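You operate a simulated robot arm through the tools that you are given. There is no shell and no other tool.

You run a simulated robot arm. Do the job below in one go: nothing can be reset, and whatever is moved stays where it is left.

JOB
Rethread the snapped grey yarn through the white discs, with the speed knob at mid.
Fine: set the yarn clip in the blue cup by the cone to catch the end, then in the cup on the grey post; disc lever open for it and shut again; the table's other dials, levers and buttons end as they began. Where these are worked on the way, their far stop is far enough and under half their travel is too little: disc lever.

The check looks at the end state, three seconds after you hand in, the way a careful person would. Anything else that was tipped, shoved, dropped, spilled or broken makes it a failure.

ROBOT AND FRAMES
A 6-joint arm with a two-finger gripper, fixed in place. Base frame: the origin is at the foot of the arm, x ahead of it, y to its left, z up. Readings come in mm, degrees, newtons and seconds.
Its first joint turns from -166.0 to 166.0 degrees. Payload 2.45 kg.
Tool frame: the origin (TCP) lies between the finger pads and is the grasp point; the fingertips stand 20 mm ahead of it; z points along the fingers, y is the line along which they close. Largest opening 140 mm; the body of the gripper starts 168 mm behind the TCP.
Orientation is told as [roll, pitch, yaw] about the base's x, y, z axes, in that order, counted from this pose: with the fingers straight down and closing along the base's y, the tool's x points along the base's -x, its y along +y and its z along -z.

CONTROLS
- The arm moves only by the tool apply_moves. Its argument "steps" is a list of rows, each a list of 7 numbers: the turn, a rotation vector about the tool's x, y, z in units of 8 degrees (1.0 is 8 degrees), then the shift along the tool's x, y, z in units of 20 mm (1.0 is 20 mm), then the gripper command, from -1 (fully open) to 1 (shut), values between in proportion. In form: [[ax, ay, az, dx, dy, dz, claw], ...]. A call has 1 to 20 rows; each row shifts and turns the commanded pose from where the row before left it, along the tool's axes as they then stand. A call with a number of a shift or a turn outside -1 to 1 is refused whole. Each row takes 0.2 s and may step no farther than 50 mm and 8.6 degrees from the row before; otherwise, or with a gripper value out of range, the whole call is refused. A pose out of reach is approached as far as the arm can. The call stops where the force on the tool passes 90 N (or 10 N more than at its start, if that is more) or the arm is blocked; 0.2 s more then pass. The fingers move at their own pace (about 45 mm/s each) and stop on an object; they squeeze with about 27 N. The grip force told is the motor's: it shows also when the fingers shut on nothing. Time passes only in rows, and 0.2 s behind the last, so rows that do not move let the fingers close. It gives the time, the measured TCP pose, the force on the tool (base axes), the opening and the grip force at its end, in the units of the frame above (readings bear some noise), with the torque about the TCP (base axes, N m) and any sound that the robot's microphone picked up, and new pictures: "views" is both (left out), scene, wrist or none.
- Cameras (640 x 400 px; columns grow to the right, rows downward): "scene" is fixed at [220.7, 501.5, 1458.6]; the picture's right is [0.02, -1.00, 0.00], its down [-0.76, -0.02, -0.65] and it looks along [0.65, 0.01, -0.76] (base axes); focal length 249 px, centre (320, 200). "wrist" rides on the gripper at [78, 11, -209] in the tool frame; the picture's right is [-0.14, 0.99, 0.00], its down [-0.92, -0.13, -0.37] and it looks along [-0.37, -0.05, 0.93] (tool axes); focal length 280 px, centre (320, 200). There is no depth. A picture from a camera that has moved, and an enlarged one, comes with that camera's place and axes in the base frame and with its lens.
- enlarge(camera, box): a new picture of the part [left, top, right, bottom] of that camera's present view, enlarged. The clock stands still meanwhile.
- hand_in(): hands the job in; it is judged then, once.

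Places have to be worked out from the pictures, the camera data and where the tool is seen. Open the gripper and draw the arm clear of the work before you hand the job in, unless the task says otherwise.

The tools are called after "Emit:" by a JSON object that holds its "fn" and its "kwargs". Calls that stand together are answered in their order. apply_moves: Moves the arm, as the interface text tells. Its arguments: {"type":"object","properties":{"steps":{"type":"array","items":{"type":"array","items":{"type":"number"}}},"views":{"type":"string","enum":["both","scene","wrist","none"]}},"required":["steps"]} The other tools are called the same way: enlarge (camera, box) takes an enlarged picture of a part of a camera's view; hand_in () hands the job in.

At the start:

```text
t: 0.0
eef_pos: [577.8, 578.7, 1199.5]
tool_rot: [0.0, 0.1, 0.0]
contact_force: [0.7, -0.8, 0.2]
torque: [-0.01, 0.01, -0.01]
width: 139.9
finger_force: 0.1
```

scene: 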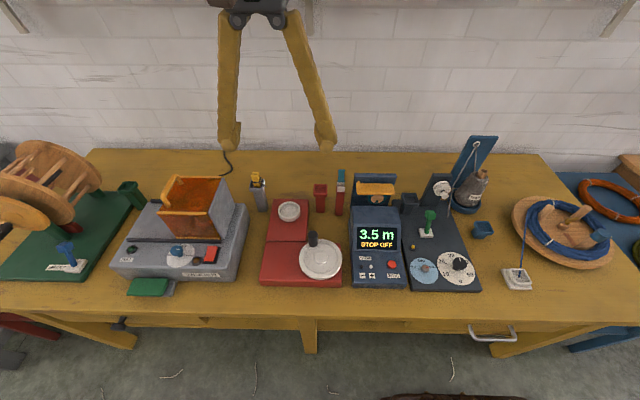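
wrist: 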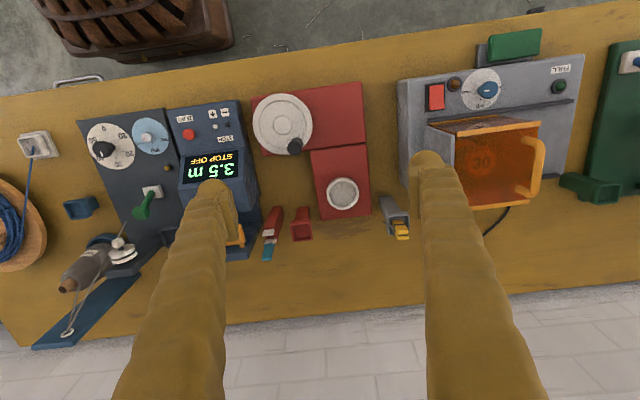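

I'll look closely at the work area around the grey cone, discs, knobs and cups before moving.

Emit:
{"fn": "enlarge", "kwargs": {"camera": "scene", "box": [390, 120, 550, 300]}}

Emit:
{"fn": "enlarge", "kwargs": {"camera": "scene", "box": [230, 160, 410, 300]}}

Emit:
{"fn": "enlarge", "kwargs": {"camera": "wrist", "box": [0, 90, 280, 350]}}

```text
2.22 times, centred on (470, 210) of scene
camera zoom: at [220.7, 501.5, 1458.6], right [0.02, -1.0, 0.0], down [-0.76, -0.02, -0.65], along [0.65, 0.01, -0.76], focal length 554 px, centre (-13, 178)
```

zoom: 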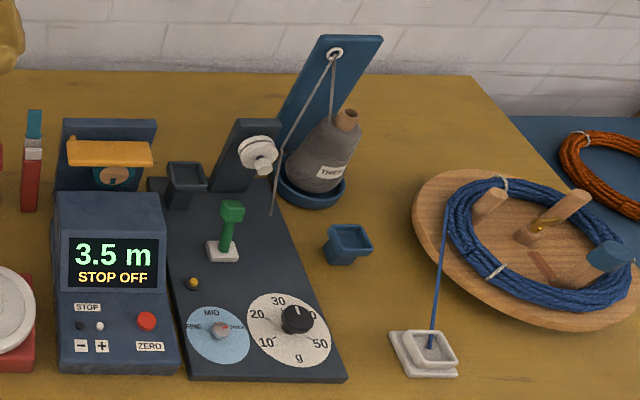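

```text
2.86 times, centred on (320, 230) of scene
camera zoom: at [220.7, 501.5, 1458.6], right [0.02, -1.0, 0.0], down [-0.76, -0.02, -0.65], along [0.65, 0.01, -0.76], focal length 712 px, centre (320, 114)
```

zoom: 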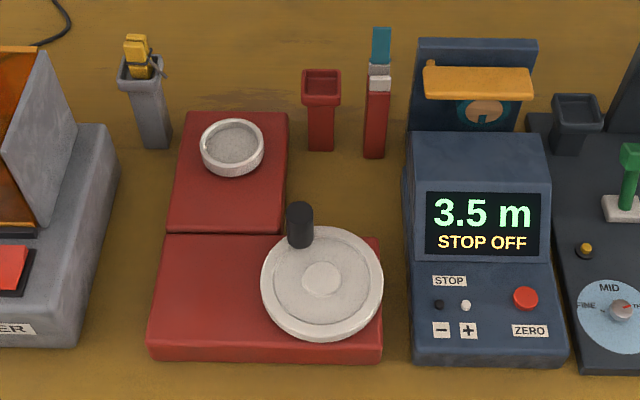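

```text
1.54 times, centred on (140, 220) of wrist
camera zoom: at [499.4, 589.9, 1407.5], right [0.14, 0.99, 0.0], down [0.92, -0.13, 0.37], along [0.37, -0.05, -0.93], focal length 431 px, centre (597, 169)
```

zoom: 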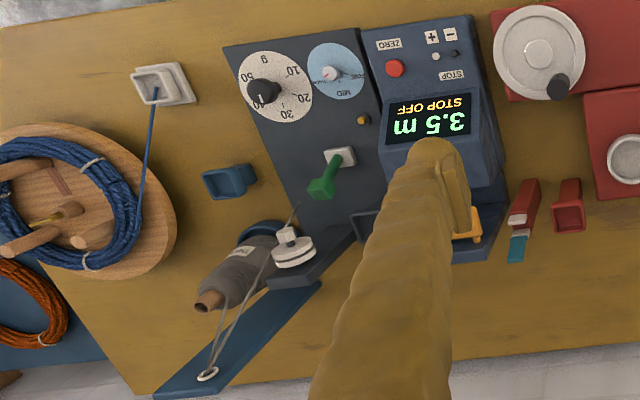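

I need finer detail on labels, clips and the knobs, so I zoom more.

Emit:
{"fn": "enlarge", "kwargs": {"camera": "scene", "box": [400, 230, 490, 295]}}

Emit:
{"fn": "enlarge", "kwargs": {"camera": "scene", "box": [395, 130, 505, 245]}}

Emit:
{"fn": "enlarge", "kwargs": {"camera": "scene", "box": [240, 160, 400, 240]}}

Emit:
{"fn": "enlarge", "kwargs": {"camera": "scene", "box": [0, 130, 250, 300]}}

Emit:
{"fn": "enlarge", "kwargs": {"camera": "scene", "box": [490, 140, 640, 300]}}

```text
6.15 times, centred on (445, 262) of scene
camera zoom: at [220.7, 501.5, 1458.6], right [0.02, -1.0, 0.0], down [-0.76, -0.02, -0.65], along [0.65, 0.01, -0.76], focal length 1533 px, centre (-449, -185)
```

zoom: 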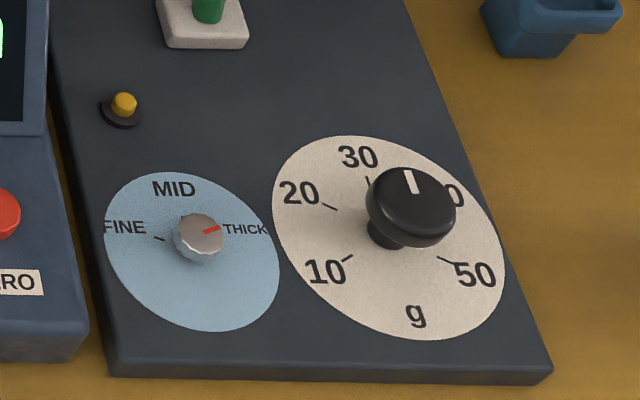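

```text
3.48 times, centred on (450, 188) of scene
camera zoom: at [220.7, 501.5, 1458.6], right [0.02, -1.0, 0.0], down [-0.76, -0.02, -0.65], along [0.65, 0.01, -0.76], focal length 867 px, centre (-132, 244)
```

zoom: 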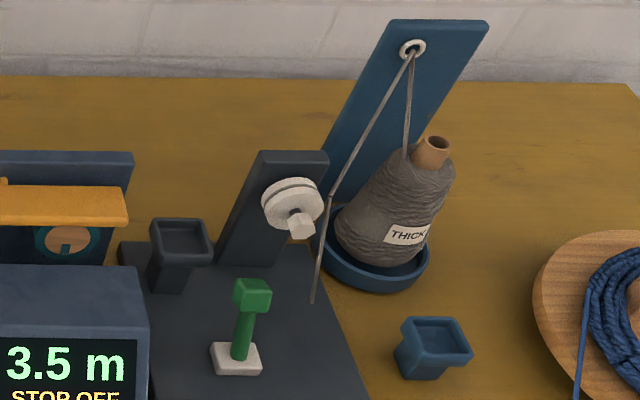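

```text
4.00 times, centred on (320, 200) of scene
camera zoom: at [220.7, 501.5, 1458.6], right [0.02, -1.0, 0.0], down [-0.76, -0.02, -0.65], along [0.65, 0.01, -0.76], focal length 997 px, centre (320, 200)
```

zoom: 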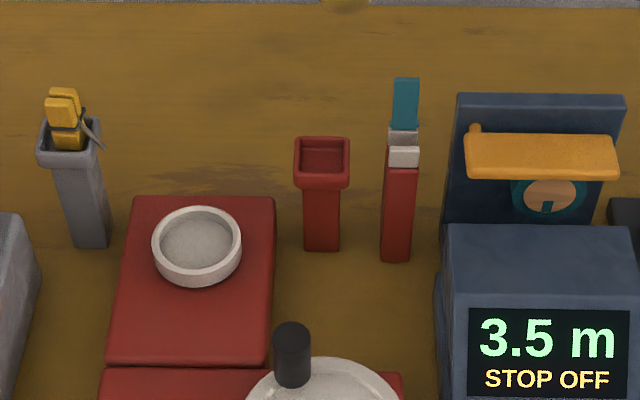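

```text
2.35 times, centred on (125, 215) of scene
camera zoom: at [220.7, 501.5, 1458.6], right [0.02, -1.0, 0.0], down [-0.76, -0.02, -0.65], along [0.65, 0.01, -0.76], focal length 586 px, centre (779, 165)
```

zoom: 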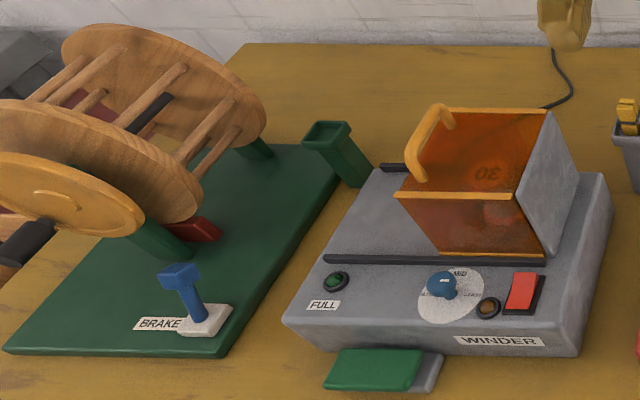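

```text
2.50 times, centred on (565, 220) of scene
camera zoom: at [220.7, 501.5, 1458.6], right [0.02, -1.0, 0.0], down [-0.76, -0.02, -0.65], along [0.65, 0.01, -0.76], focal length 623 px, centre (-292, 150)
```

zoom: 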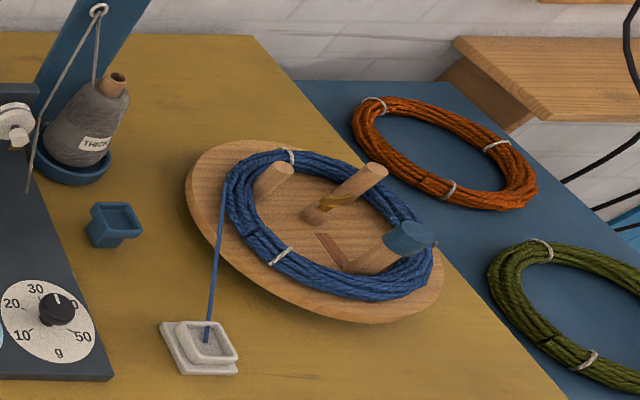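

The "WINDER" panel's blue knob with a MID mark looks like the speed knob; I zoom on it and on the cups and possible clips with both cameras.

Emit:
{"fn": "enlarge", "kwargs": {"camera": "scene", "box": [155, 235, 235, 285]}}

Emit:
{"fn": "enlarge", "kwargs": {"camera": "wrist", "box": [400, 50, 600, 180]}}

Emit:
{"fn": "enlarge", "kwargs": {"camera": "scene", "box": [395, 170, 455, 225]}}

Emit:
{"fn": "enlarge", "kwargs": {"camera": "scene", "box": [240, 165, 280, 220]}}

Emit:
{"fn": "enlarge", "kwargs": {"camera": "wrist", "box": [240, 170, 420, 280]}}

```text
8.00 times, centred on (195, 260) of scene
camera zoom: at [220.7, 501.5, 1458.6], right [0.02, -1.0, 0.0], down [-0.76, -0.02, -0.65], along [0.65, 0.01, -0.76], focal length 1993 px, centre (1320, -280)
```

zoom: 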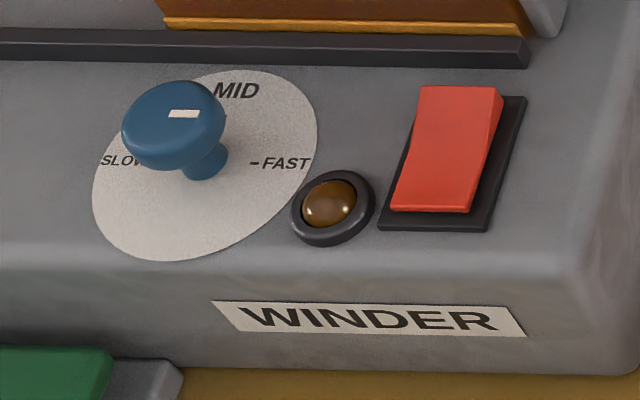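

```text
3.08 times, centred on (500, 115) of wrist
camera zoom: at [499.4, 589.9, 1407.5], right [0.14, 0.99, 0.0], down [0.92, -0.13, 0.37], along [0.37, -0.05, -0.93], focal length 863 px, centre (-234, 462)
```

zoom: 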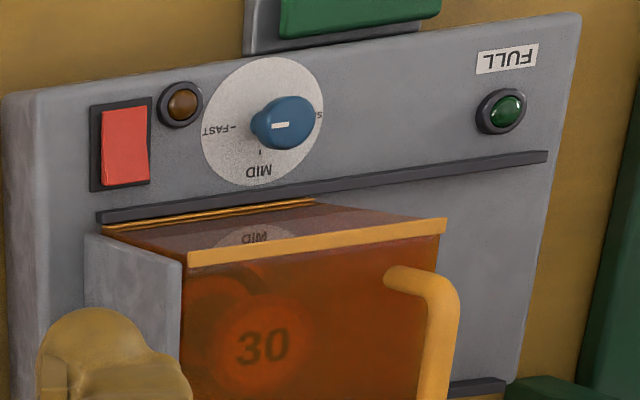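

```text
7.27 times, centred on (425, 198) of scene
camera zoom: at [220.7, 501.5, 1458.6], right [0.02, -1.0, 0.0], down [-0.76, -0.02, -0.65], along [0.65, 0.01, -0.76], focal length 1812 px, centre (-444, 218)
```

zoom: 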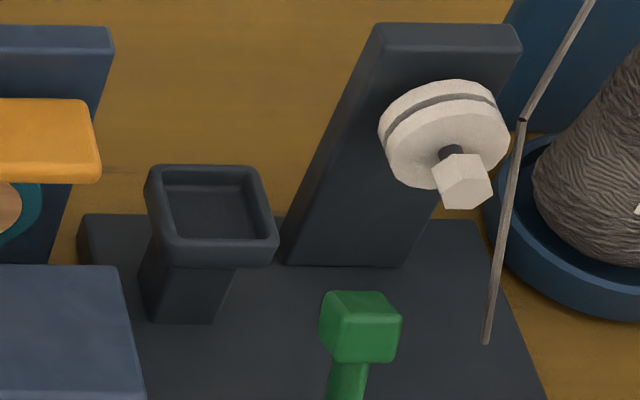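

```text
7.27 times, centred on (260, 192) of scene
camera zoom: at [220.7, 501.5, 1458.6], right [0.02, -1.0, 0.0], down [-0.76, -0.02, -0.65], along [0.65, 0.01, -0.76], focal length 1812 px, centre (756, 254)
```

zoom: 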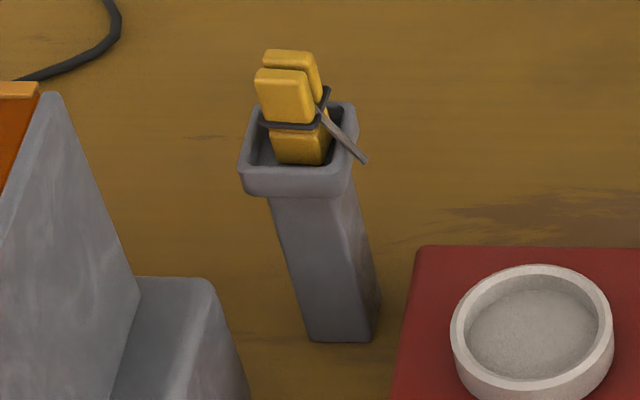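

```text
3.56 times, centred on (330, 225) of wrist
camera zoom: at [499.4, 589.9, 1407.5], right [0.14, 0.99, 0.0], down [0.92, -0.13, 0.37], along [0.37, -0.05, -0.93], focal length 997 px, centre (284, 111)
```

zoom: 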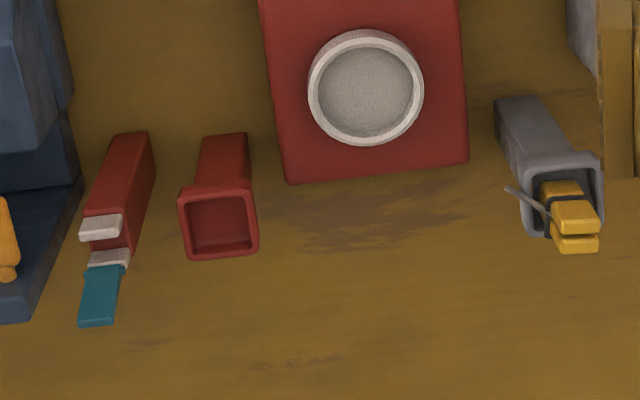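

The yarn clip is evidently the yellow clip (with a grey stub), sitting in the cup of the light-grey post at about (798,720,855); discs are at about (762,129,888). I move the wrist camera over the grey post for a close look.

Emit:
{"fn": "apply_moves", "kwargs": {"steps": [[0, 0, 0, -0.856, 0.913, 0.9375, -1], [0, 0, 0, -0.856, 0.913, 0.9375, -1], [0, 0, 0, -0.856, 0.913, 0.9375, -1], [0, 0, 0, -0.856, 0.913, 0.9375, -1], [0, 0, 0, -0.856, 0.913, 0.9375, -1], [0, 0, 0, -0.856, 0.913, 0.9375, -1], [0, 0, 0, -0.856, 0.913, 0.9375, -1], [0, 0, 0, -0.856, 0.913, 0.9375, -1], [0, 0, 0, 0, 0, 0, -1]]}}

```text
t: 2.0
eef_pos: [713.8, 725.5, 1049.4]
tool_rot: [0.0, 0.0, 0.1]
contact_force: [0.4, 0.4, 0.0]
torque: [0.02, -0.02, 0.02]
width: 140.1
finger_force: 0.0
camera wrist: at [636.3, 736.9, 1257.3], right [0.14, 0.99, 0.0], down [0.92, -0.13, 0.37], along [0.37, -0.05, -0.93], focal length 280 px, centre (320, 200)
```

scene: 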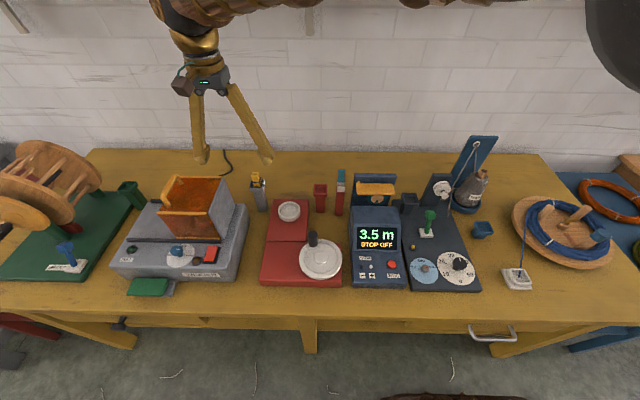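
wrist: 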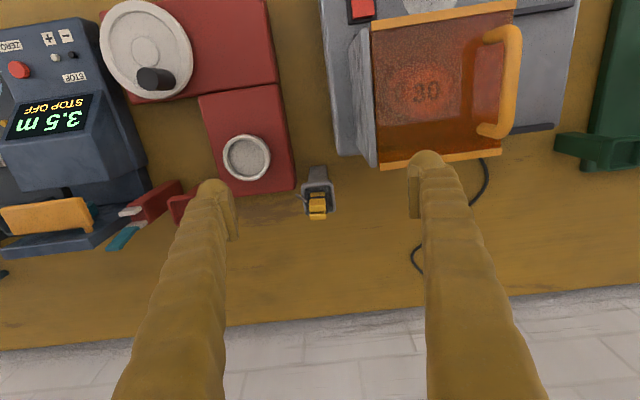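

Emit:
{"fn": "enlarge", "kwargs": {"camera": "wrist", "box": [285, 155, 355, 225]}}

Emit:
{"fn": "enlarge", "kwargs": {"camera": "wrist", "box": [0, 130, 250, 290]}}

```text
5.71 times, centred on (320, 190) of wrist
camera zoom: at [636.3, 736.9, 1257.3], right [0.14, 0.99, 0.0], down [0.92, -0.13, 0.37], along [0.37, -0.05, -0.93], focal length 1602 px, centre (320, 257)
```

zoom: 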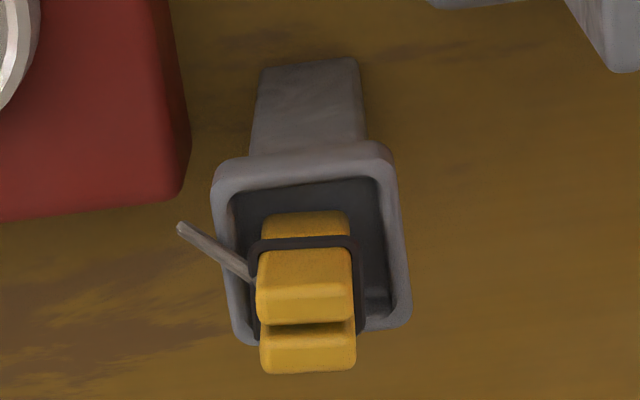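

```text
2.50 times, centred on (125, 210) of wrist
camera zoom: at [636.3, 736.9, 1257.3], right [0.14, 0.99, 0.0], down [0.92, -0.13, 0.37], along [0.37, -0.05, -0.93], focal length 701 px, centre (808, 175)
```

zoom: 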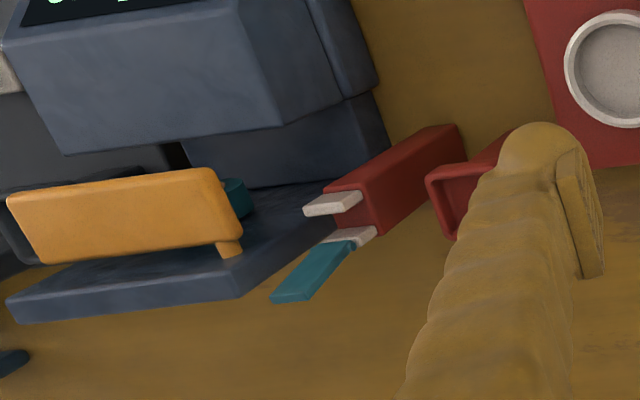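

The clip stands in the grey cup, top at about (786,713,922), rim about z 867, 23 mm wide across y. Before handling it I go see the winder's speed knob (about (548,895,856)) up close.

Emit:
{"fn": "apply_moves", "kwargs": {"steps": [[0, 0, 0, 0.975, 0.646, 0.083, -1], [0, 0, 0, 0.975, 0.646, 0.083, -1], [0, 0, 0, 0.975, 0.646, 0.083, -1], [0, 0, 0, 0.975, 0.646, 0.083, -1], [0, 0, 0, 0.975, 0.646, 0.083, -1], [0, 0, 0, 0.975, 0.646, 0.083, -1], [0, 0, 0, 0.975, 0.646, 0.083, -1], [0, 0, 0, 0.975, 0.646, 0.083, -1], [0, 0, 0, 0.975, 0.646, 0.083, -1], [0, 0, 0, 0.975, 0.646, 0.083, -1], [0, 0, 0, 0.975, 0.646, 0.083, -1], [0, 0, 0, 0.975, 0.646, 0.083, -1], [0, 0, 0, 0, 0, 0, -1]]}}

Emit:
{"fn": "enlarge", "kwargs": {"camera": "wrist", "box": [220, 100, 420, 225]}}

```text
t: 4.8
eef_pos: [479.5, 880.8, 1028.0]
tool_rot: [0.0, 0.0, 0.1]
contact_force: [0.9, 0.0, 0.6]
torque: [-0.02, 0.0, 0.01]
width: 139.9
finger_force: 0.1
camera wrist: at [402.1, 891.7, 1236.6], right [0.14, 0.99, 0.0], down [0.92, -0.13, 0.37], along [0.37, -0.05, -0.93], focal length 280 px, centre (320, 200)
```

scene: 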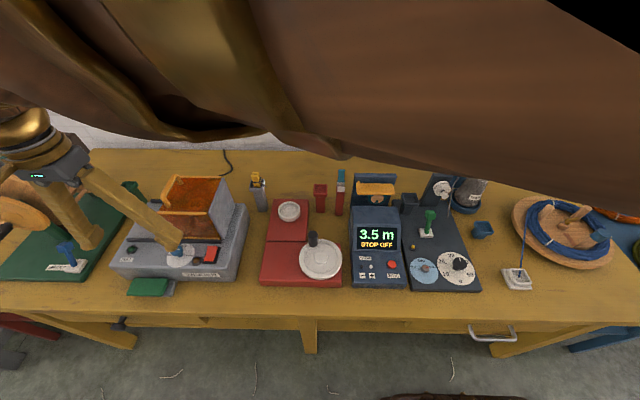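
wrist: 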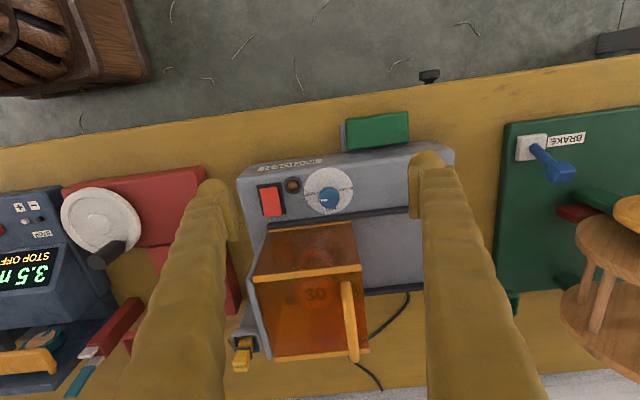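

```text
3.20 times, centred on (320, 162) of wrist
camera zoom: at [402.1, 891.7, 1236.6], right [0.14, 0.99, 0.0], down [0.92, -0.13, 0.37], along [0.37, -0.05, -0.93], focal length 897 px, centre (320, 320)
```

zoom: 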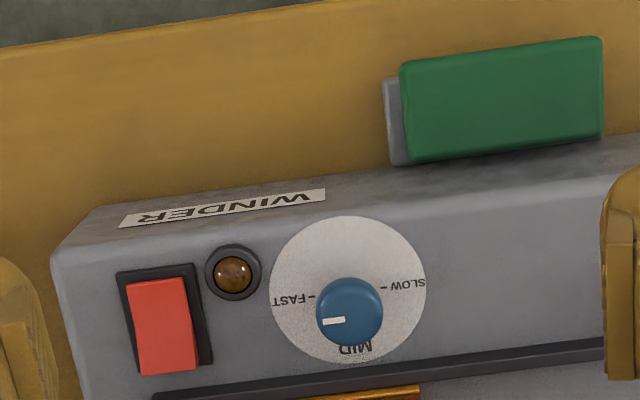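

The knob's white mark points at FAST, with MID lying a quarter turn counter-clockwise (seen from above). The knob top is near (545,884,876), on a level panel; I move above it with a narrowed grip and check reach.

Emit:
{"fn": "apply_moves", "kwargs": {"steps": [[0, 0, 0, -0.655, 0.032, 0.98, 0.343], [0, 0, 0, -0.655, 0.032, 0.98, 0.343], [0, 0, 0, -0.655, 0.032, 0.98, 0.343], [0, 0, 0, -0.655, 0.032, 0.98, 0.343], [0, 0, 0, -0.655, 0.032, 0.98, 0.343], [0, 0, 0, 0, 0, 0, 0.343], [0, 0, 0, 0, 0, 0, 0.343]]}}

Emit:
{"fn": "enlarge", "kwargs": {"camera": "wrist", "box": [220, 100, 420, 225]}}

Emit:
{"fn": "enlarge", "kwargs": {"camera": "scene", "box": [120, 180, 250, 280]}}

```text
t: 6.4
eef_pos: [546.2, 884.0, 930.5]
tool_rot: [-0.1, 0.0, 0.0]
contact_force: [-0.2, -0.2, -0.4]
torque: [0.0, -0.03, 0.06]
width: 46.1
finger_force: 0.1
camera wrist: at [468.0, 894.3, 1138.9], right [0.14, 0.99, 0.0], down [0.92, -0.13, 0.37], along [0.37, -0.05, -0.93], focal length 280 px, centre (320, 200)
```

scene: 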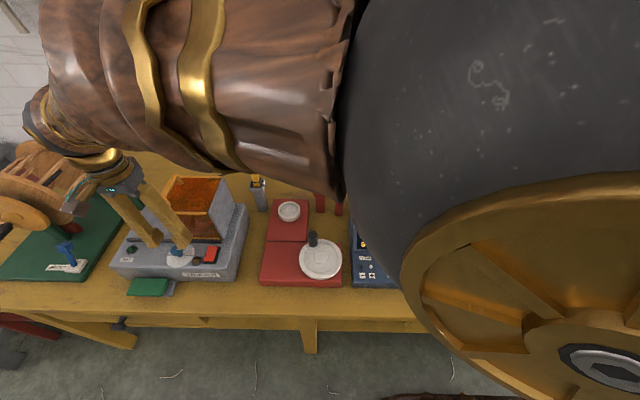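
wrist: 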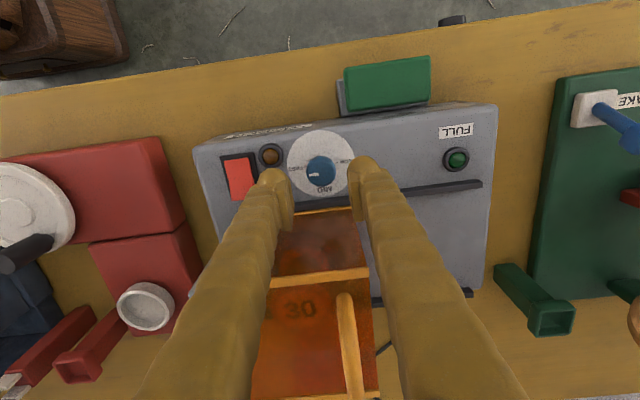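

```text
3.20 times, centred on (320, 162) of wrist
camera zoom: at [468.0, 894.3, 1138.9], right [0.14, 0.99, 0.0], down [0.92, -0.13, 0.37], along [0.37, -0.05, -0.93], focal length 897 px, centre (320, 320)
```

zoom: 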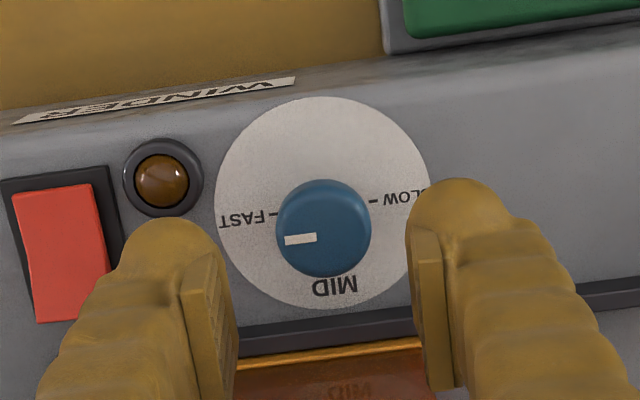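

```text
4.00 times, centred on (185, 230) of scene
camera zoom: at [220.7, 501.5, 1458.6], right [0.02, -1.0, 0.0], down [-0.76, -0.02, -0.65], along [0.65, 0.01, -0.76], focal length 997 px, centre (860, 80)
```

zoom: 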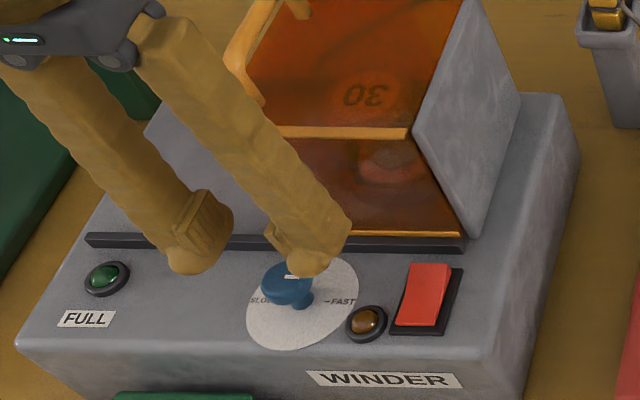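

The tool reaches here fine and the knob is centred between the fingers. I descend to grip height (TCP z≈875) and close on the knob.

Emit:
{"fn": "apply_moves", "kwargs": {"steps": [[0, 0, 0, 0.02, 0, 0.925, 0.343], [0, 0, 0, 0.02, 0, 0.925, 0.343], [0, 0, 0, 0.02, 0, 0.925, 0.343], [0, 0, 0, 0, 0, 0, 1], [0, 0, 0, 0, 0, 0, 1], [0, 0, 0, 0, 0, 0, 1]]}}

Emit:
{"fn": "enlarge", "kwargs": {"camera": "wrist", "box": [220, 100, 420, 225]}}

```text
t: 7.8
eef_pos: [544.0, 884.3, 874.4]
tool_rot: [0.2, 0.0, 0.1]
contact_force: [-0.2, 44.4, -13.8]
torque: [0.04, -0.02, -0.07]
width: 24.7
finger_force: 38.2
camera wrist: at [465.5, 895.3, 1082.7], right [0.14, 0.99, 0.0], down [0.92, -0.13, 0.37], along [0.37, -0.05, -0.93], focal length 280 px, centre (320, 200)
```

scene: 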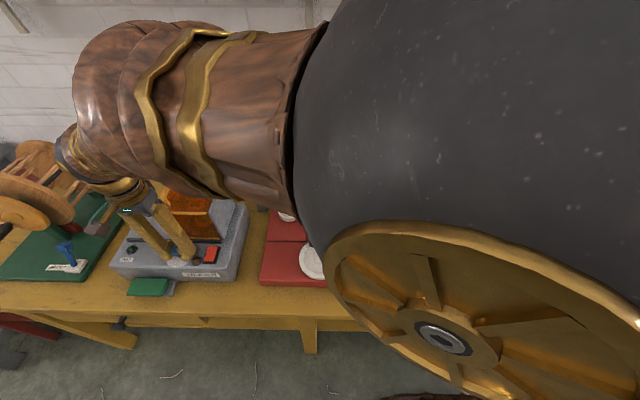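
wrist: 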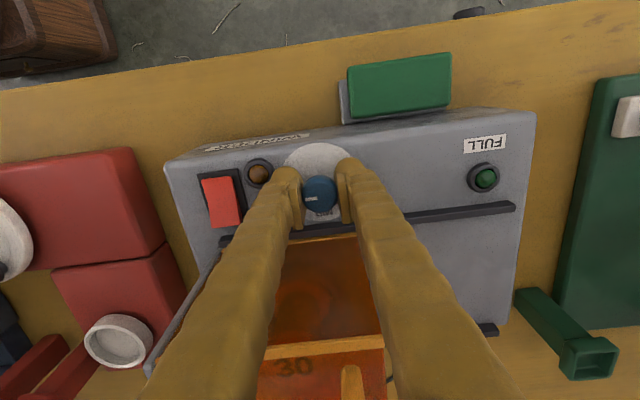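

```text
3.20 times, centred on (320, 162) of wrist
camera zoom: at [465.5, 895.3, 1082.7], right [0.14, 0.99, 0.0], down [0.92, -0.13, 0.37], along [0.37, -0.05, -0.93], focal length 897 px, centre (320, 320)
```

zoom: 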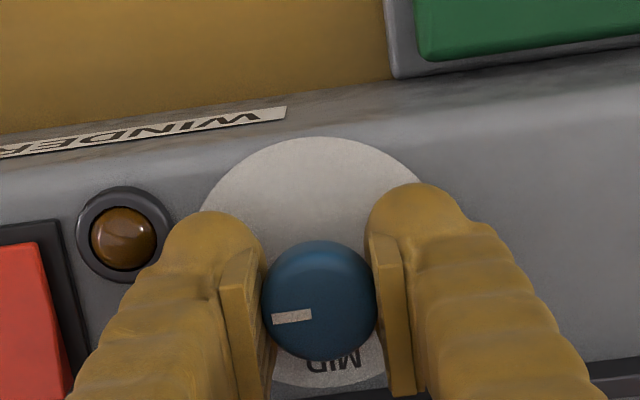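

The grip shows a 44 N sideways push in +y, so the knob sits slightly to the +y of the tool. I ease the tool over in +y to relieve it before turning.

Emit:
{"fn": "apply_moves", "kwargs": {"steps": [[0, 0, 0, 0, 0.05, 0, 1], [0, 0, 0, 0, 0.05, 0, 1]], "views": "none"}}

```text
t: 8.4
eef_pos: [543.8, 883.9, 874.1]
tool_rot: [-0.1, 0.0, -0.1]
contact_force: [-8.1, 27.7, -10.5]
torque: [0.01, -0.05, -0.02]
width: 24.6
finger_force: 44.9
```

Emit:
{"fn": "apply_moves", "kwargs": {"steps": [[0, 0, 0, 0, 0.06, 0, 1], [0, 0, 0, 0, 0.06, 0, 1], [0, 0, 0, 0, 0, 0, 1]], "views": "none"}}

```text
t: 9.2
eef_pos: [544.7, 885.7, 873.6]
tool_rot: [-0.2, 0.2, -0.1]
contact_force: [-20.2, -38.8, -0.3]
torque: [-0.1, 0.35, 0.11]
width: 25.0
finger_force: 45.3
```

Emit:
{"fn": "apply_moves", "kwargs": {"steps": [[0, 0, 0, 0.03, -0.065, 0, 1], [0, 0, 0, 0, 0, 0, 1]], "views": "none"}}

```text
t: 9.8
eef_pos: [544.0, 886.4, 873.8]
tool_rot: [-0.1, 0.0, 0.0]
contact_force: [-6.7, -39.3, -9.0]
torque: [-0.06, 0.01, 0.11]
width: 25.1
finger_force: 45.3
```

Emit:
{"fn": "apply_moves", "kwargs": {"steps": [[0, 0, 0, 0, -0.05, 0, 1], [0, 0, 0, 0, 0, 0, 1], [0, 0, 0, 0, 0, 0, 1]], "views": "none"}}

```text
t: 10.6
eef_pos: [545.1, 885.7, 874.2]
tool_rot: [0.0, 0.0, 0.0]
contact_force: [12.7, -29.9, -19.5]
torque: [-0.02, -0.26, 0.09]
width: 24.8
finger_force: 45.1
```

Emit:
{"fn": "apply_moves", "kwargs": {"steps": [[0, 0, 0, 0, -0.05, 0, 1], [0, 0, -0.5, 0, 0, 0, 1], [0, 0, -0.5, 0, 0, 0, 1], [0, 0, -0.5, 0, 0, 0, 1], [0, 0, -0.5, 0, 0, 0, 1], [0, 0, 0, 0, 0, 0, 1]], "views": "wrist"}}

```text
t: 12.0
eef_pos: [543.7, 886.0, 875.8]
tool_rot: [0.0, -0.2, 16.1]
contact_force: [23.9, 20.1, -17.7]
torque: [-0.01, -0.27, -0.03]
width: 24.7
finger_force: 45.1
camera wrist: at [465.9, 874.1, 1083.3], right [-0.14, 0.99, 0.0], down [0.92, 0.13, 0.37], along [0.37, 0.05, -0.93], focal length 280 px, centre (320, 200)
```

wrist: 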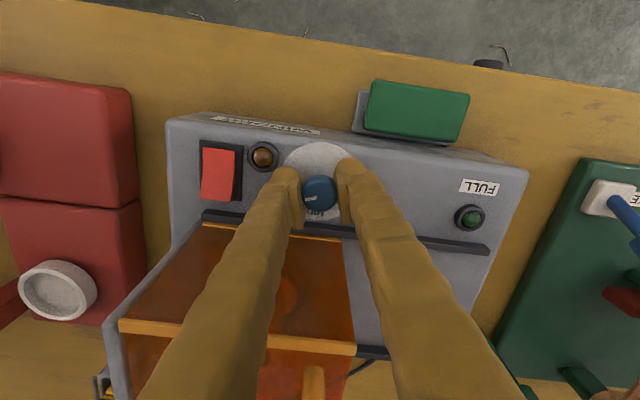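

The tool turned +16°. I check the mark turned with it, then continue.

Emit:
{"fn": "enlarge", "kwargs": {"camera": "wrist", "box": [220, 110, 420, 235]}}

```text
3.20 times, centred on (320, 172) of wrist
camera zoom: at [465.9, 874.1, 1083.3], right [-0.14, 0.99, 0.0], down [0.92, 0.13, 0.37], along [0.37, 0.05, -0.93], focal length 897 px, centre (320, 288)
```

zoom: 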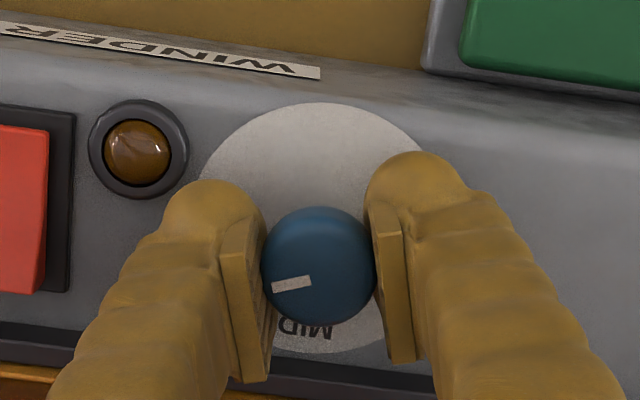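

The mark has come round a bit more than the tool. I turn another ~32° and check again.

Emit:
{"fn": "apply_moves", "kwargs": {"steps": [[0, 0, -0.5, 0, 0, 0, 1], [0, 0, -0.5, 0, 0, 0, 1], [0, 0, -0.5, 0, 0, 0, 1], [0, 0, -0.5, 0, 0, 0, 1], [0, 0, -0.5, 0, 0, 0, 1], [0, 0, -0.5, 0, 0, 0, 1], [0, 0, -0.5, 0, 0, 0, 1], [0, 0, -0.5, 0, 0, 0, 1], [0, 0, 0, 0, 0, 0, 1]], "views": "none"}}

Emit:
{"fn": "enlarge", "kwargs": {"camera": "wrist", "box": [200, 100, 440, 250]}}

```text
t: 14.0
eef_pos: [541.9, 886.9, 875.2]
tool_rot: [0.0, 0.0, 48.1]
contact_force: [-15.0, 42.4, 4.1]
torque: [0.17, 0.09, 0.0]
width: 24.8
finger_force: 45.0
```

```text
2.67 times, centred on (320, 175) of wrist
camera zoom: at [482.4, 834.4, 1083.5], right [-0.65, 0.76, 0.0], down [0.71, 0.6, 0.37], along [0.28, 0.24, -0.93], focal length 748 px, centre (320, 267)
```

zoom: 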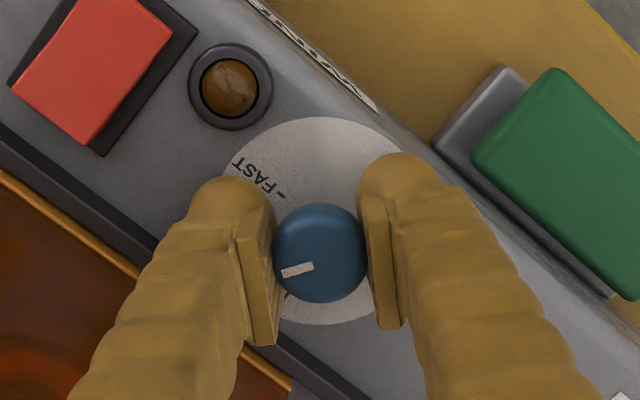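

The mark now points about 30° short of +x (MID). I turn roughly 30° more.

Emit:
{"fn": "apply_moves", "kwargs": {"steps": [[0, 0, -0.47, 0, 0, 0, 1], [0, 0, -0.47, 0, 0, 0, 1], [0, 0, -0.47, 0, 0, 0, 1], [0, 0, -0.47, 0, 0, 0, 1], [0, 0, -0.47, 0, 0, 0, 1], [0, 0, -0.47, 0, 0, 0, 1], [0, 0, -0.47, 0, 0, 0, 1], [0, 0, -0.47, 0, 0, 0, 1], [0, 0, 0, 0, 0, 0, 1]], "views": "none"}}

Emit:
{"fn": "enlarge", "kwargs": {"camera": "wrist", "box": [200, 100, 440, 250]}}

```text
t: 16.0
eef_pos: [541.6, 884.3, 874.9]
tool_rot: [0.0, 0.1, 78.1]
contact_force: [-54.1, 26.2, 12.5]
torque: [0.18, 0.22, 0.02]
width: 24.6
finger_force: 44.7
```

```text
2.67 times, centred on (320, 175) of wrist
camera zoom: at [515.9, 810.7, 1083.4], right [-0.94, 0.34, 0.0], down [0.31, 0.88, 0.37], along [0.12, 0.35, -0.93], focal length 748 px, centre (320, 267)
```

zoom: 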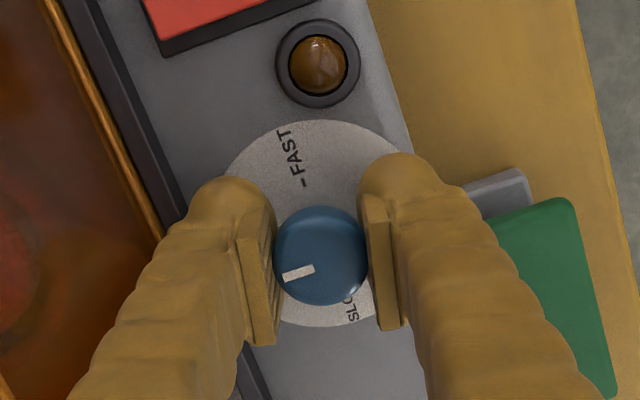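

The mark now points along +x, i.e. MID. I relieve the side force, then release with a small opening and look.

Emit:
{"fn": "apply_moves", "kwargs": {"steps": [[0, 0, 0, 0, 0.08, 0, 1], [0, 0, 0, 0, 0, 0, 0.55], [0, 0, 0, 0, 0, 0, 0.42], [0, 0, 0, 0, 0, 0, 0.42]], "views": "none"}}

Emit:
{"fn": "enlarge", "kwargs": {"camera": "wrist", "box": [200, 100, 440, 250]}}

```text
t: 17.0
eef_pos: [542.5, 884.8, 874.0]
tool_rot: [0.0, 0.0, 78.1]
contact_force: [-0.2, 0.7, -0.8]
torque: [0.01, 0.01, 0.0]
width: 40.7
finger_force: 0.0
```

```text
2.67 times, centred on (320, 175) of wrist
camera zoom: at [515.6, 810.6, 1083.1], right [-0.94, 0.34, 0.0], down [0.31, 0.87, 0.37], along [0.13, 0.35, -0.93], focal length 748 px, centre (320, 267)
```

zoom: 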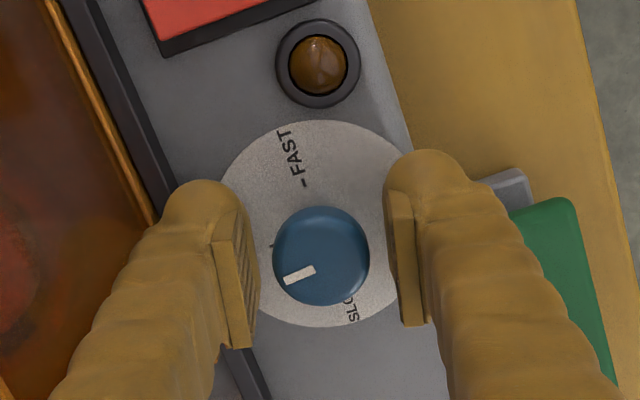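

The knob is released with its mark at MID. I lift straight up, rotate the tool back, and verify.

Emit:
{"fn": "apply_moves", "kwargs": {"steps": [[0, 0, 0, 0, 0, -1, 0.42], [0, 0, 0, 0, 0, -1, 0.42], [0, 0, 0, 0, 0, -1, 0.42], [0, 0, 0, 0, 0, -1, 0.0], [0, 0, 0, 0, 0, -1, -0.3], [0, 0, 0.976, 0, 0, -0.5, -0.3], [0, 0, 0.976, 0, 0, -0.5, -0.3], [0, 0, 0.976, 0, 0, -0.5, -0.3], [0, 0, 0.976, 0, 0, -0.5, -0.3], [0, 0, 0.976, 0, 0, 0, -0.3], [0, 0, 0.976, 0, 0, 0, -0.3], [0, 0, 0.976, 0, 0, 0, -0.3], [0, 0, 0.976, 0, 0, 0, -0.3], [0, 0, 0.976, 0, 0, 0, -0.3], [0, 0, 0.976, 0, 0, 0, -0.3], [0, 0, 0, 0, 0, 0, -0.3]], "views": "wrist"}}

Emit:
{"fn": "enlarge", "kwargs": {"camera": "wrist", "box": [240, 80, 400, 180]}}

```text
t: 20.4
eef_pos: [540.9, 885.8, 1015.2]
tool_rot: [0.0, -0.1, 0.0]
contact_force: [1.2, 0.3, 0.0]
torque: [0.0, 0.01, 0.0]
width: 91.0
finger_force: 0.1
camera wrist: at [463.8, 895.8, 1223.1], right [0.14, 0.99, 0.0], down [0.92, -0.13, 0.37], along [0.37, -0.05, -0.93], focal length 280 px, centre (320, 200)
```

wrist: 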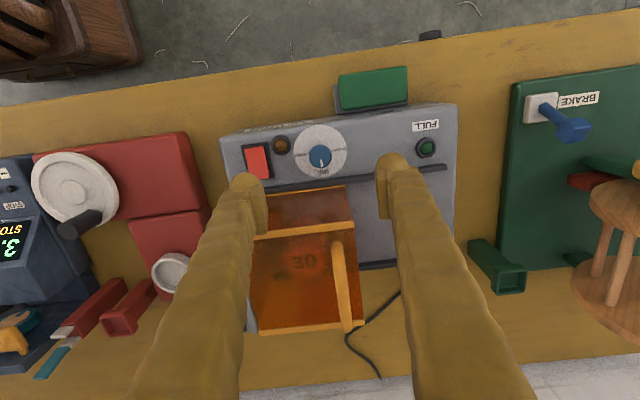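

```text
4.00 times, centred on (320, 130) of wrist
camera zoom: at [463.8, 895.8, 1223.1], right [0.14, 0.99, 0.0], down [0.92, -0.13, 0.37], along [0.37, -0.05, -0.93], focal length 1122 px, centre (320, 480)
```

zoom: 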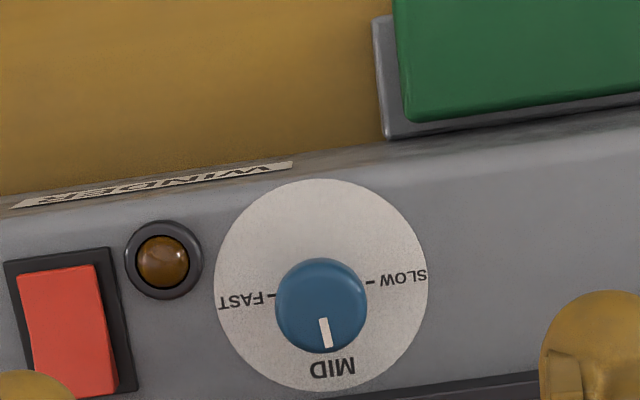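

The knob is exactly at MID. Next I travel high across to the tension unit to look at the discs, lever and blue cup.

Emit:
{"fn": "apply_moves", "kwargs": {"steps": [[0, 0, 0, -0.13, -0.95, -0.05, -0.3], [0, 0, 0, -0.13, -0.95, -0.05, -0.3], [0, 0, 0, -0.13, -0.95, -0.05, -0.3], [0, 0, 0, -0.13, -0.95, -0.05, -0.3], [0, 0, 0, -0.13, -0.95, -0.05, -0.3], [0, 0, 0, -0.13, -0.95, -0.05, -0.3], [0, 0, 0, -0.13, -0.95, -0.05, -0.3], [0, 0, 0, -0.13, -0.95, -0.05, -0.3], [0, 0, 0, -0.13, -0.95, -0.05, -0.3], [0, 0, 0, -0.13, -0.95, -0.05, -0.3], [0, 0, 0, -0.13, -0.95, -0.05, -0.3], [0, 0, 0, -0.13, -0.95, -0.05, -0.3], [0, 0, 0, -0.13, -0.95, -0.05, -0.3], [0, 0, 0, -0.13, -0.95, -0.05, -0.3], [0, 0, 0, -0.13, -0.95, -0.05, -0.3], [0, 0, 0, -0.13, -0.95, -0.05, -0.3], [0, 0, 0, -0.13, -0.95, -0.05, -0.3], [0, 0, 0, -0.13, -0.95, -0.05, -0.3], [0, 0, 0, -0.13, -0.95, -0.05, -0.3], [0, 0, 0, -0.13, -0.95, -0.05, -0.3]], "views": "wrist"}}

Emit:
{"fn": "apply_moves", "kwargs": {"steps": [[0, 0, 0, -0.13, -0.95, -0.05, -0.3], [0, 0, 0, -0.13, -0.95, -0.05, -0.3], [0, 0, 0, -0.13, -0.95, -0.05, -0.3], [0, 0, 0, -0.13, -0.95, -0.05, -0.3], [0, 0, 0, -0.13, -0.95, -0.05, -0.3], [0, 0, 0, -0.13, -0.95, -0.05, -0.3], [0, 0, 0, -0.13, -0.95, -0.05, -0.3], [0, 0, 0, -0.13, -0.95, -0.05, -0.3], [0, 0, 0, -0.13, -0.95, -0.05, -0.3], [0, 0, 0, -0.13, -0.95, -0.05, -0.3], [0, 0, 0, -0.13, -0.95, -0.05, -0.3], [0, 0, 0, -0.13, -0.95, -0.05, -0.3], [0, 0, 0, -0.13, -0.95, -0.05, -0.3], [0, 0, 0, -0.13, -0.95, -0.05, -0.3], [0, 0, 0, -0.13, -0.95, -0.05, -0.3], [0, 0, 0, -0.13, -0.95, -0.05, -0.3], [0, 0, 0, -0.13, -0.95, -0.05, -0.3], [0, 0, 0, 0, 0, 0, -0.3]]}}

Emit:
{"fn": "enlarge", "kwargs": {"camera": "wrist", "box": [180, 80, 400, 260]}}

```text
t: 24.6
eef_pos: [594.2, 504.5, 1033.6]
tool_rot: [0.0, 0.0, 0.0]
contact_force: [0.1, -0.1, -1.1]
torque: [0.01, -0.03, 0.01]
width: 91.2
finger_force: 0.1
camera wrist: at [516.1, 515.7, 1242.7], right [0.14, 0.99, 0.0], down [0.92, -0.13, 0.37], along [0.36, -0.05, -0.93], focal length 280 px, centre (320, 200)
```

wrist: 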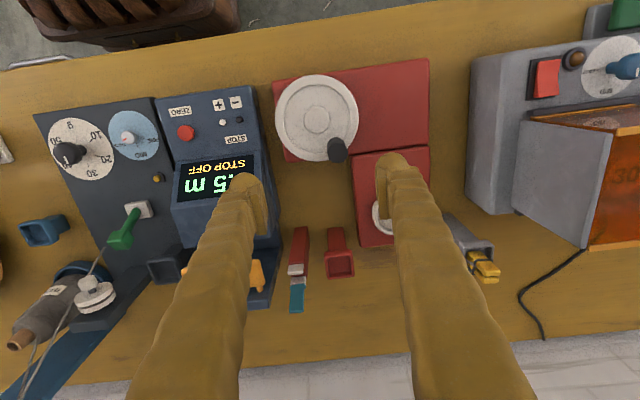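

```text
t: 28.4
eef_pos: [637.5, 182.0, 1052.0]
tool_rot: [0.0, 0.1, 0.0]
contact_force: [-0.8, -0.4, 0.2]
torque: [0.05, -0.04, -0.02]
width: 91.0
finger_force: 0.0
camera wrist: at [560.4, 192.7, 1260.0], right [0.14, 0.99, 0.0], down [0.92, -0.13, 0.37], along [0.37, -0.05, -0.93], focal length 280 px, centre (320, 200)
```

scene: 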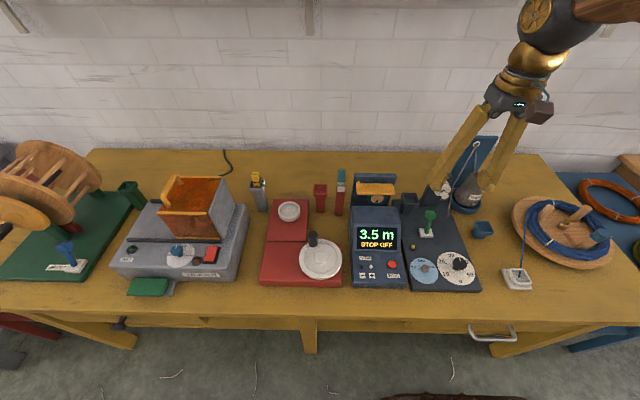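
wrist: 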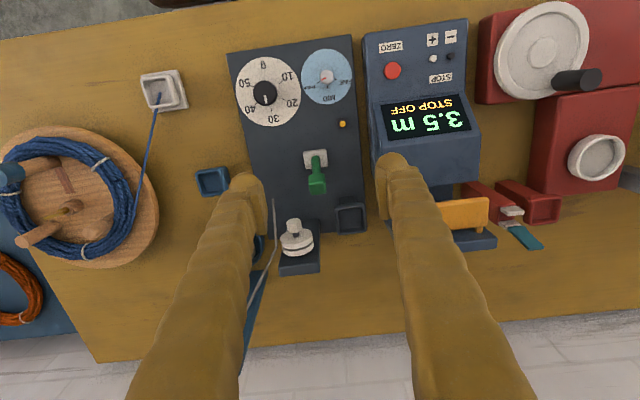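

```text
2.22 times, centred on (290, 170) of wrist
camera zoom: at [560.4, 192.7, 1260.0], right [0.14, 0.99, 0.0], down [0.92, -0.13, 0.37], along [0.37, -0.05, -0.93], focal length 623 px, centre (387, 267)
```

zoom: 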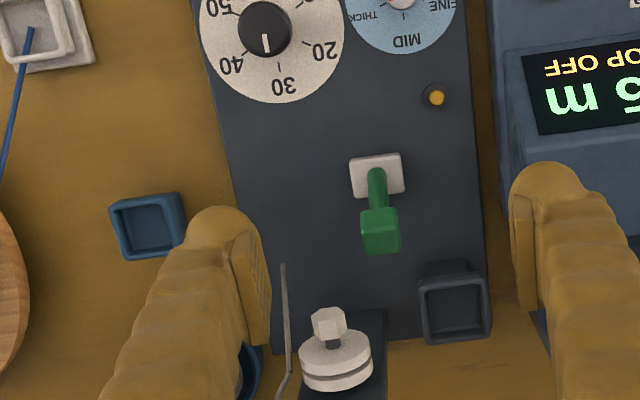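

The disc unit is clear now: disc axis runs along x (nut toward me, at about (751,123,871)), green lever base about (680,165,757) with its handle near (702,166,834), leaning toward the discs. I come closer for a better fix on the handle.

Emit:
{"fn": "apply_moves", "kwargs": {"steps": [[0, 0, 0, -0.354, -0.133, 0.85, 0.2], [0, 0, 0, -0.354, -0.133, 0.85, 0.2], [0, 0, 0, -0.354, -0.133, 0.85, 0.2], [0, 0, 0, -0.354, -0.133, 0.85, 0.2], [0, 0, 0, -0.354, -0.133, 0.85, 0.2], [0, 0, 0, -0.354, -0.133, 0.85, 0.2], [0, 0, 0, 0, 0, 0, 0.2]]}}

Emit:
{"fn": "enlarge", "kwargs": {"camera": "wrist", "box": [220, 80, 420, 220]}}

Emit:
{"fn": "enlarge", "kwargs": {"camera": "scene", "box": [395, 160, 495, 245]}}

```text
t: 30.0
eef_pos: [681.7, 165.6, 951.1]
tool_rot: [0.0, 0.1, 0.1]
contact_force: [-0.4, 0.4, -0.1]
torque: [-0.01, 0.01, -0.04]
width: 55.9
finger_force: 0.0
camera wrist: at [603.9, 176.2, 1157.9], right [0.14, 0.99, 0.0], down [0.92, -0.13, 0.37], along [0.37, -0.05, -0.93], focal length 280 px, centre (320, 200)
```

scene: 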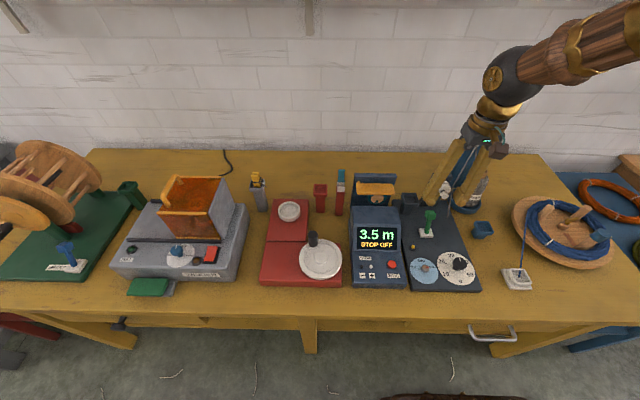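
wrist: 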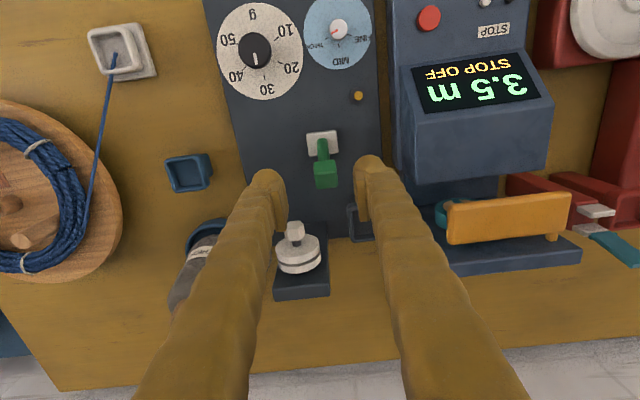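

```text
2.86 times, centred on (320, 150) of wrist
camera zoom: at [603.9, 176.2, 1157.9], right [0.14, 0.99, 0.0], down [0.92, -0.13, 0.37], along [0.37, -0.05, -0.93], focal length 801 px, centre (320, 343)
```

zoom: 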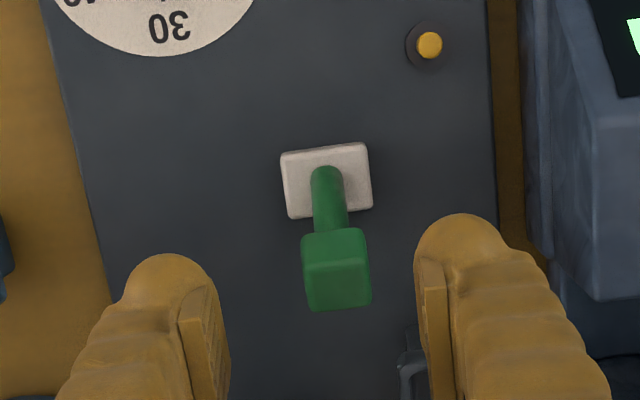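

```text
4.71 times, centred on (445, 202) of scene
camera zoom: at [220.7, 501.5, 1458.6], right [0.02, -1.0, 0.0], down [-0.76, -0.02, -0.65], along [0.65, 0.01, -0.76], focal length 1172 px, centre (-268, 188)
```

zoom: 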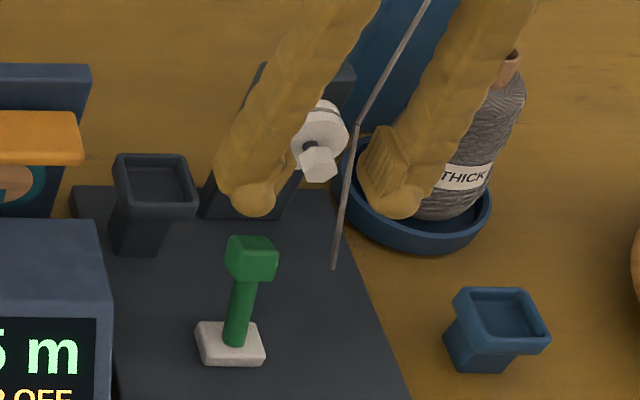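

The handle block is about 28 mm wide, centred near (704,169,831). I descend over it and close gently on it.

Emit:
{"fn": "apply_moves", "kwargs": {"steps": [[0, 0, 0, -1, 0.17, 0, 0.2], [0, 0, 0, -0.1, 0, 0.99, 0.2], [0, 0, 0, 0, 0, 0.99, 0.2], [0, 0, 0, 0, 0, 0.99, 0.2], [0, 0, 0, 0, 0, 0.99, 0.2], [0, 0, 0, 0, 0, 0.99, 0.2], [0, 0, 0, 0, 0, 0.99, 0.2], [0, 0, 0, 0, 0, 0, 0.2]], "views": "both"}}

Emit:
{"fn": "enlarge", "kwargs": {"camera": "wrist", "box": [220, 120, 420, 260]}}

Emit:
{"fn": "enlarge", "kwargs": {"camera": "scene", "box": [395, 160, 495, 245]}}

```text
t: 31.8
eef_pos: [703.5, 168.1, 829.7]
tool_rot: [0.0, 0.0, 0.0]
contact_force: [0.1, 0.3, -0.3]
torque: [-0.01, 0.02, 0.0]
width: 56.3
finger_force: 0.1
camera wrist: at [625.0, 179.6, 1038.7], right [0.14, 0.99, 0.0], down [0.92, -0.13, 0.37], along [0.37, -0.05, -0.93], focal length 280 px, centre (320, 200)
```

scene: 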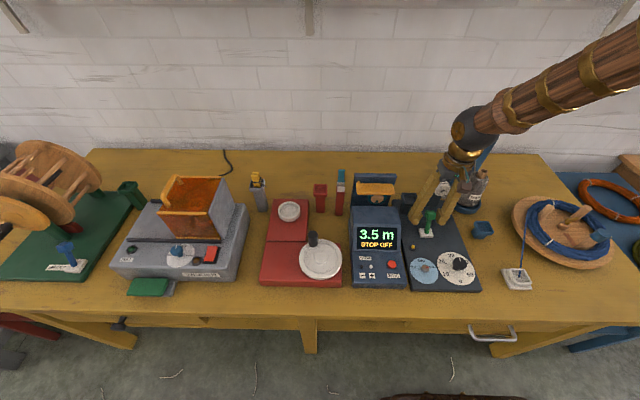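
wrist: 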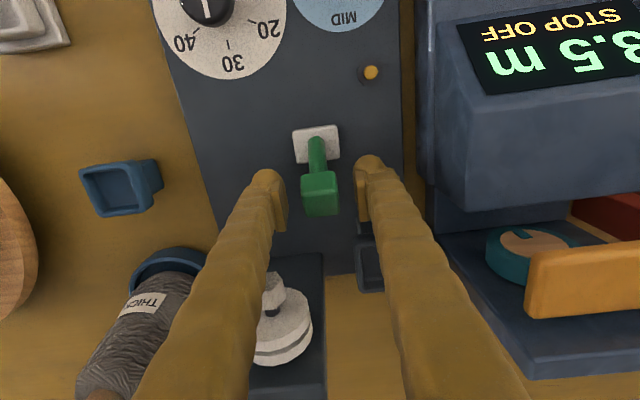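

```text
2.86 times, centred on (320, 190) of wrist
camera zoom: at [625.0, 179.6, 1038.7], right [0.14, 0.99, 0.0], down [0.92, -0.13, 0.37], along [0.37, -0.05, -0.93], focal length 801 px, centre (320, 229)
```

zoom: 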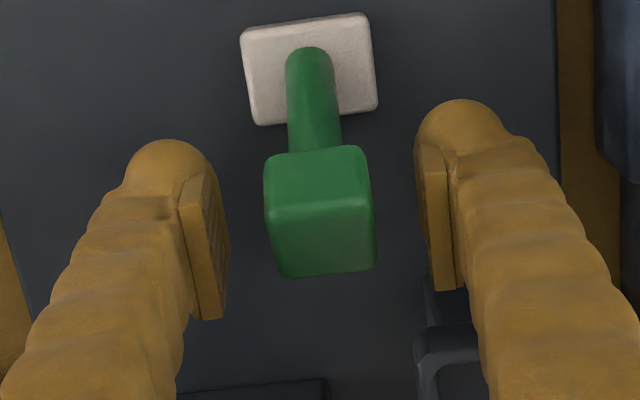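

```text
4.71 times, centred on (445, 202) of scene
camera zoom: at [220.7, 501.5, 1458.6], right [0.02, -1.0, 0.0], down [-0.76, -0.02, -0.65], along [0.65, 0.01, -0.76], focal length 1172 px, centre (-268, 188)
```

zoom: 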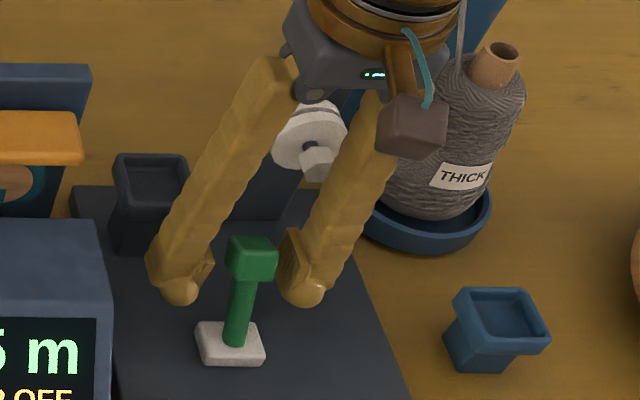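

The handle sits centrally at the TCP. I close on it and then pull in an arc toward me (−x) to find its opening travel.

Emit:
{"fn": "apply_moves", "kwargs": {"steps": [[0, 0, 0, 0, 0, 0, 0.5], [0, 0, 0, 0, 0, 0, 0.8], [0, 0, 0, 0, 0, 0, 0.8]], "views": "none"}}

```text
t: 32.6
eef_pos: [702.6, 169.6, 830.4]
tool_rot: [0.0, 0.1, 0.1]
contact_force: [-0.4, 18.6, -3.2]
torque: [-0.28, -0.06, -0.15]
width: 23.8
finger_force: 7.0
```

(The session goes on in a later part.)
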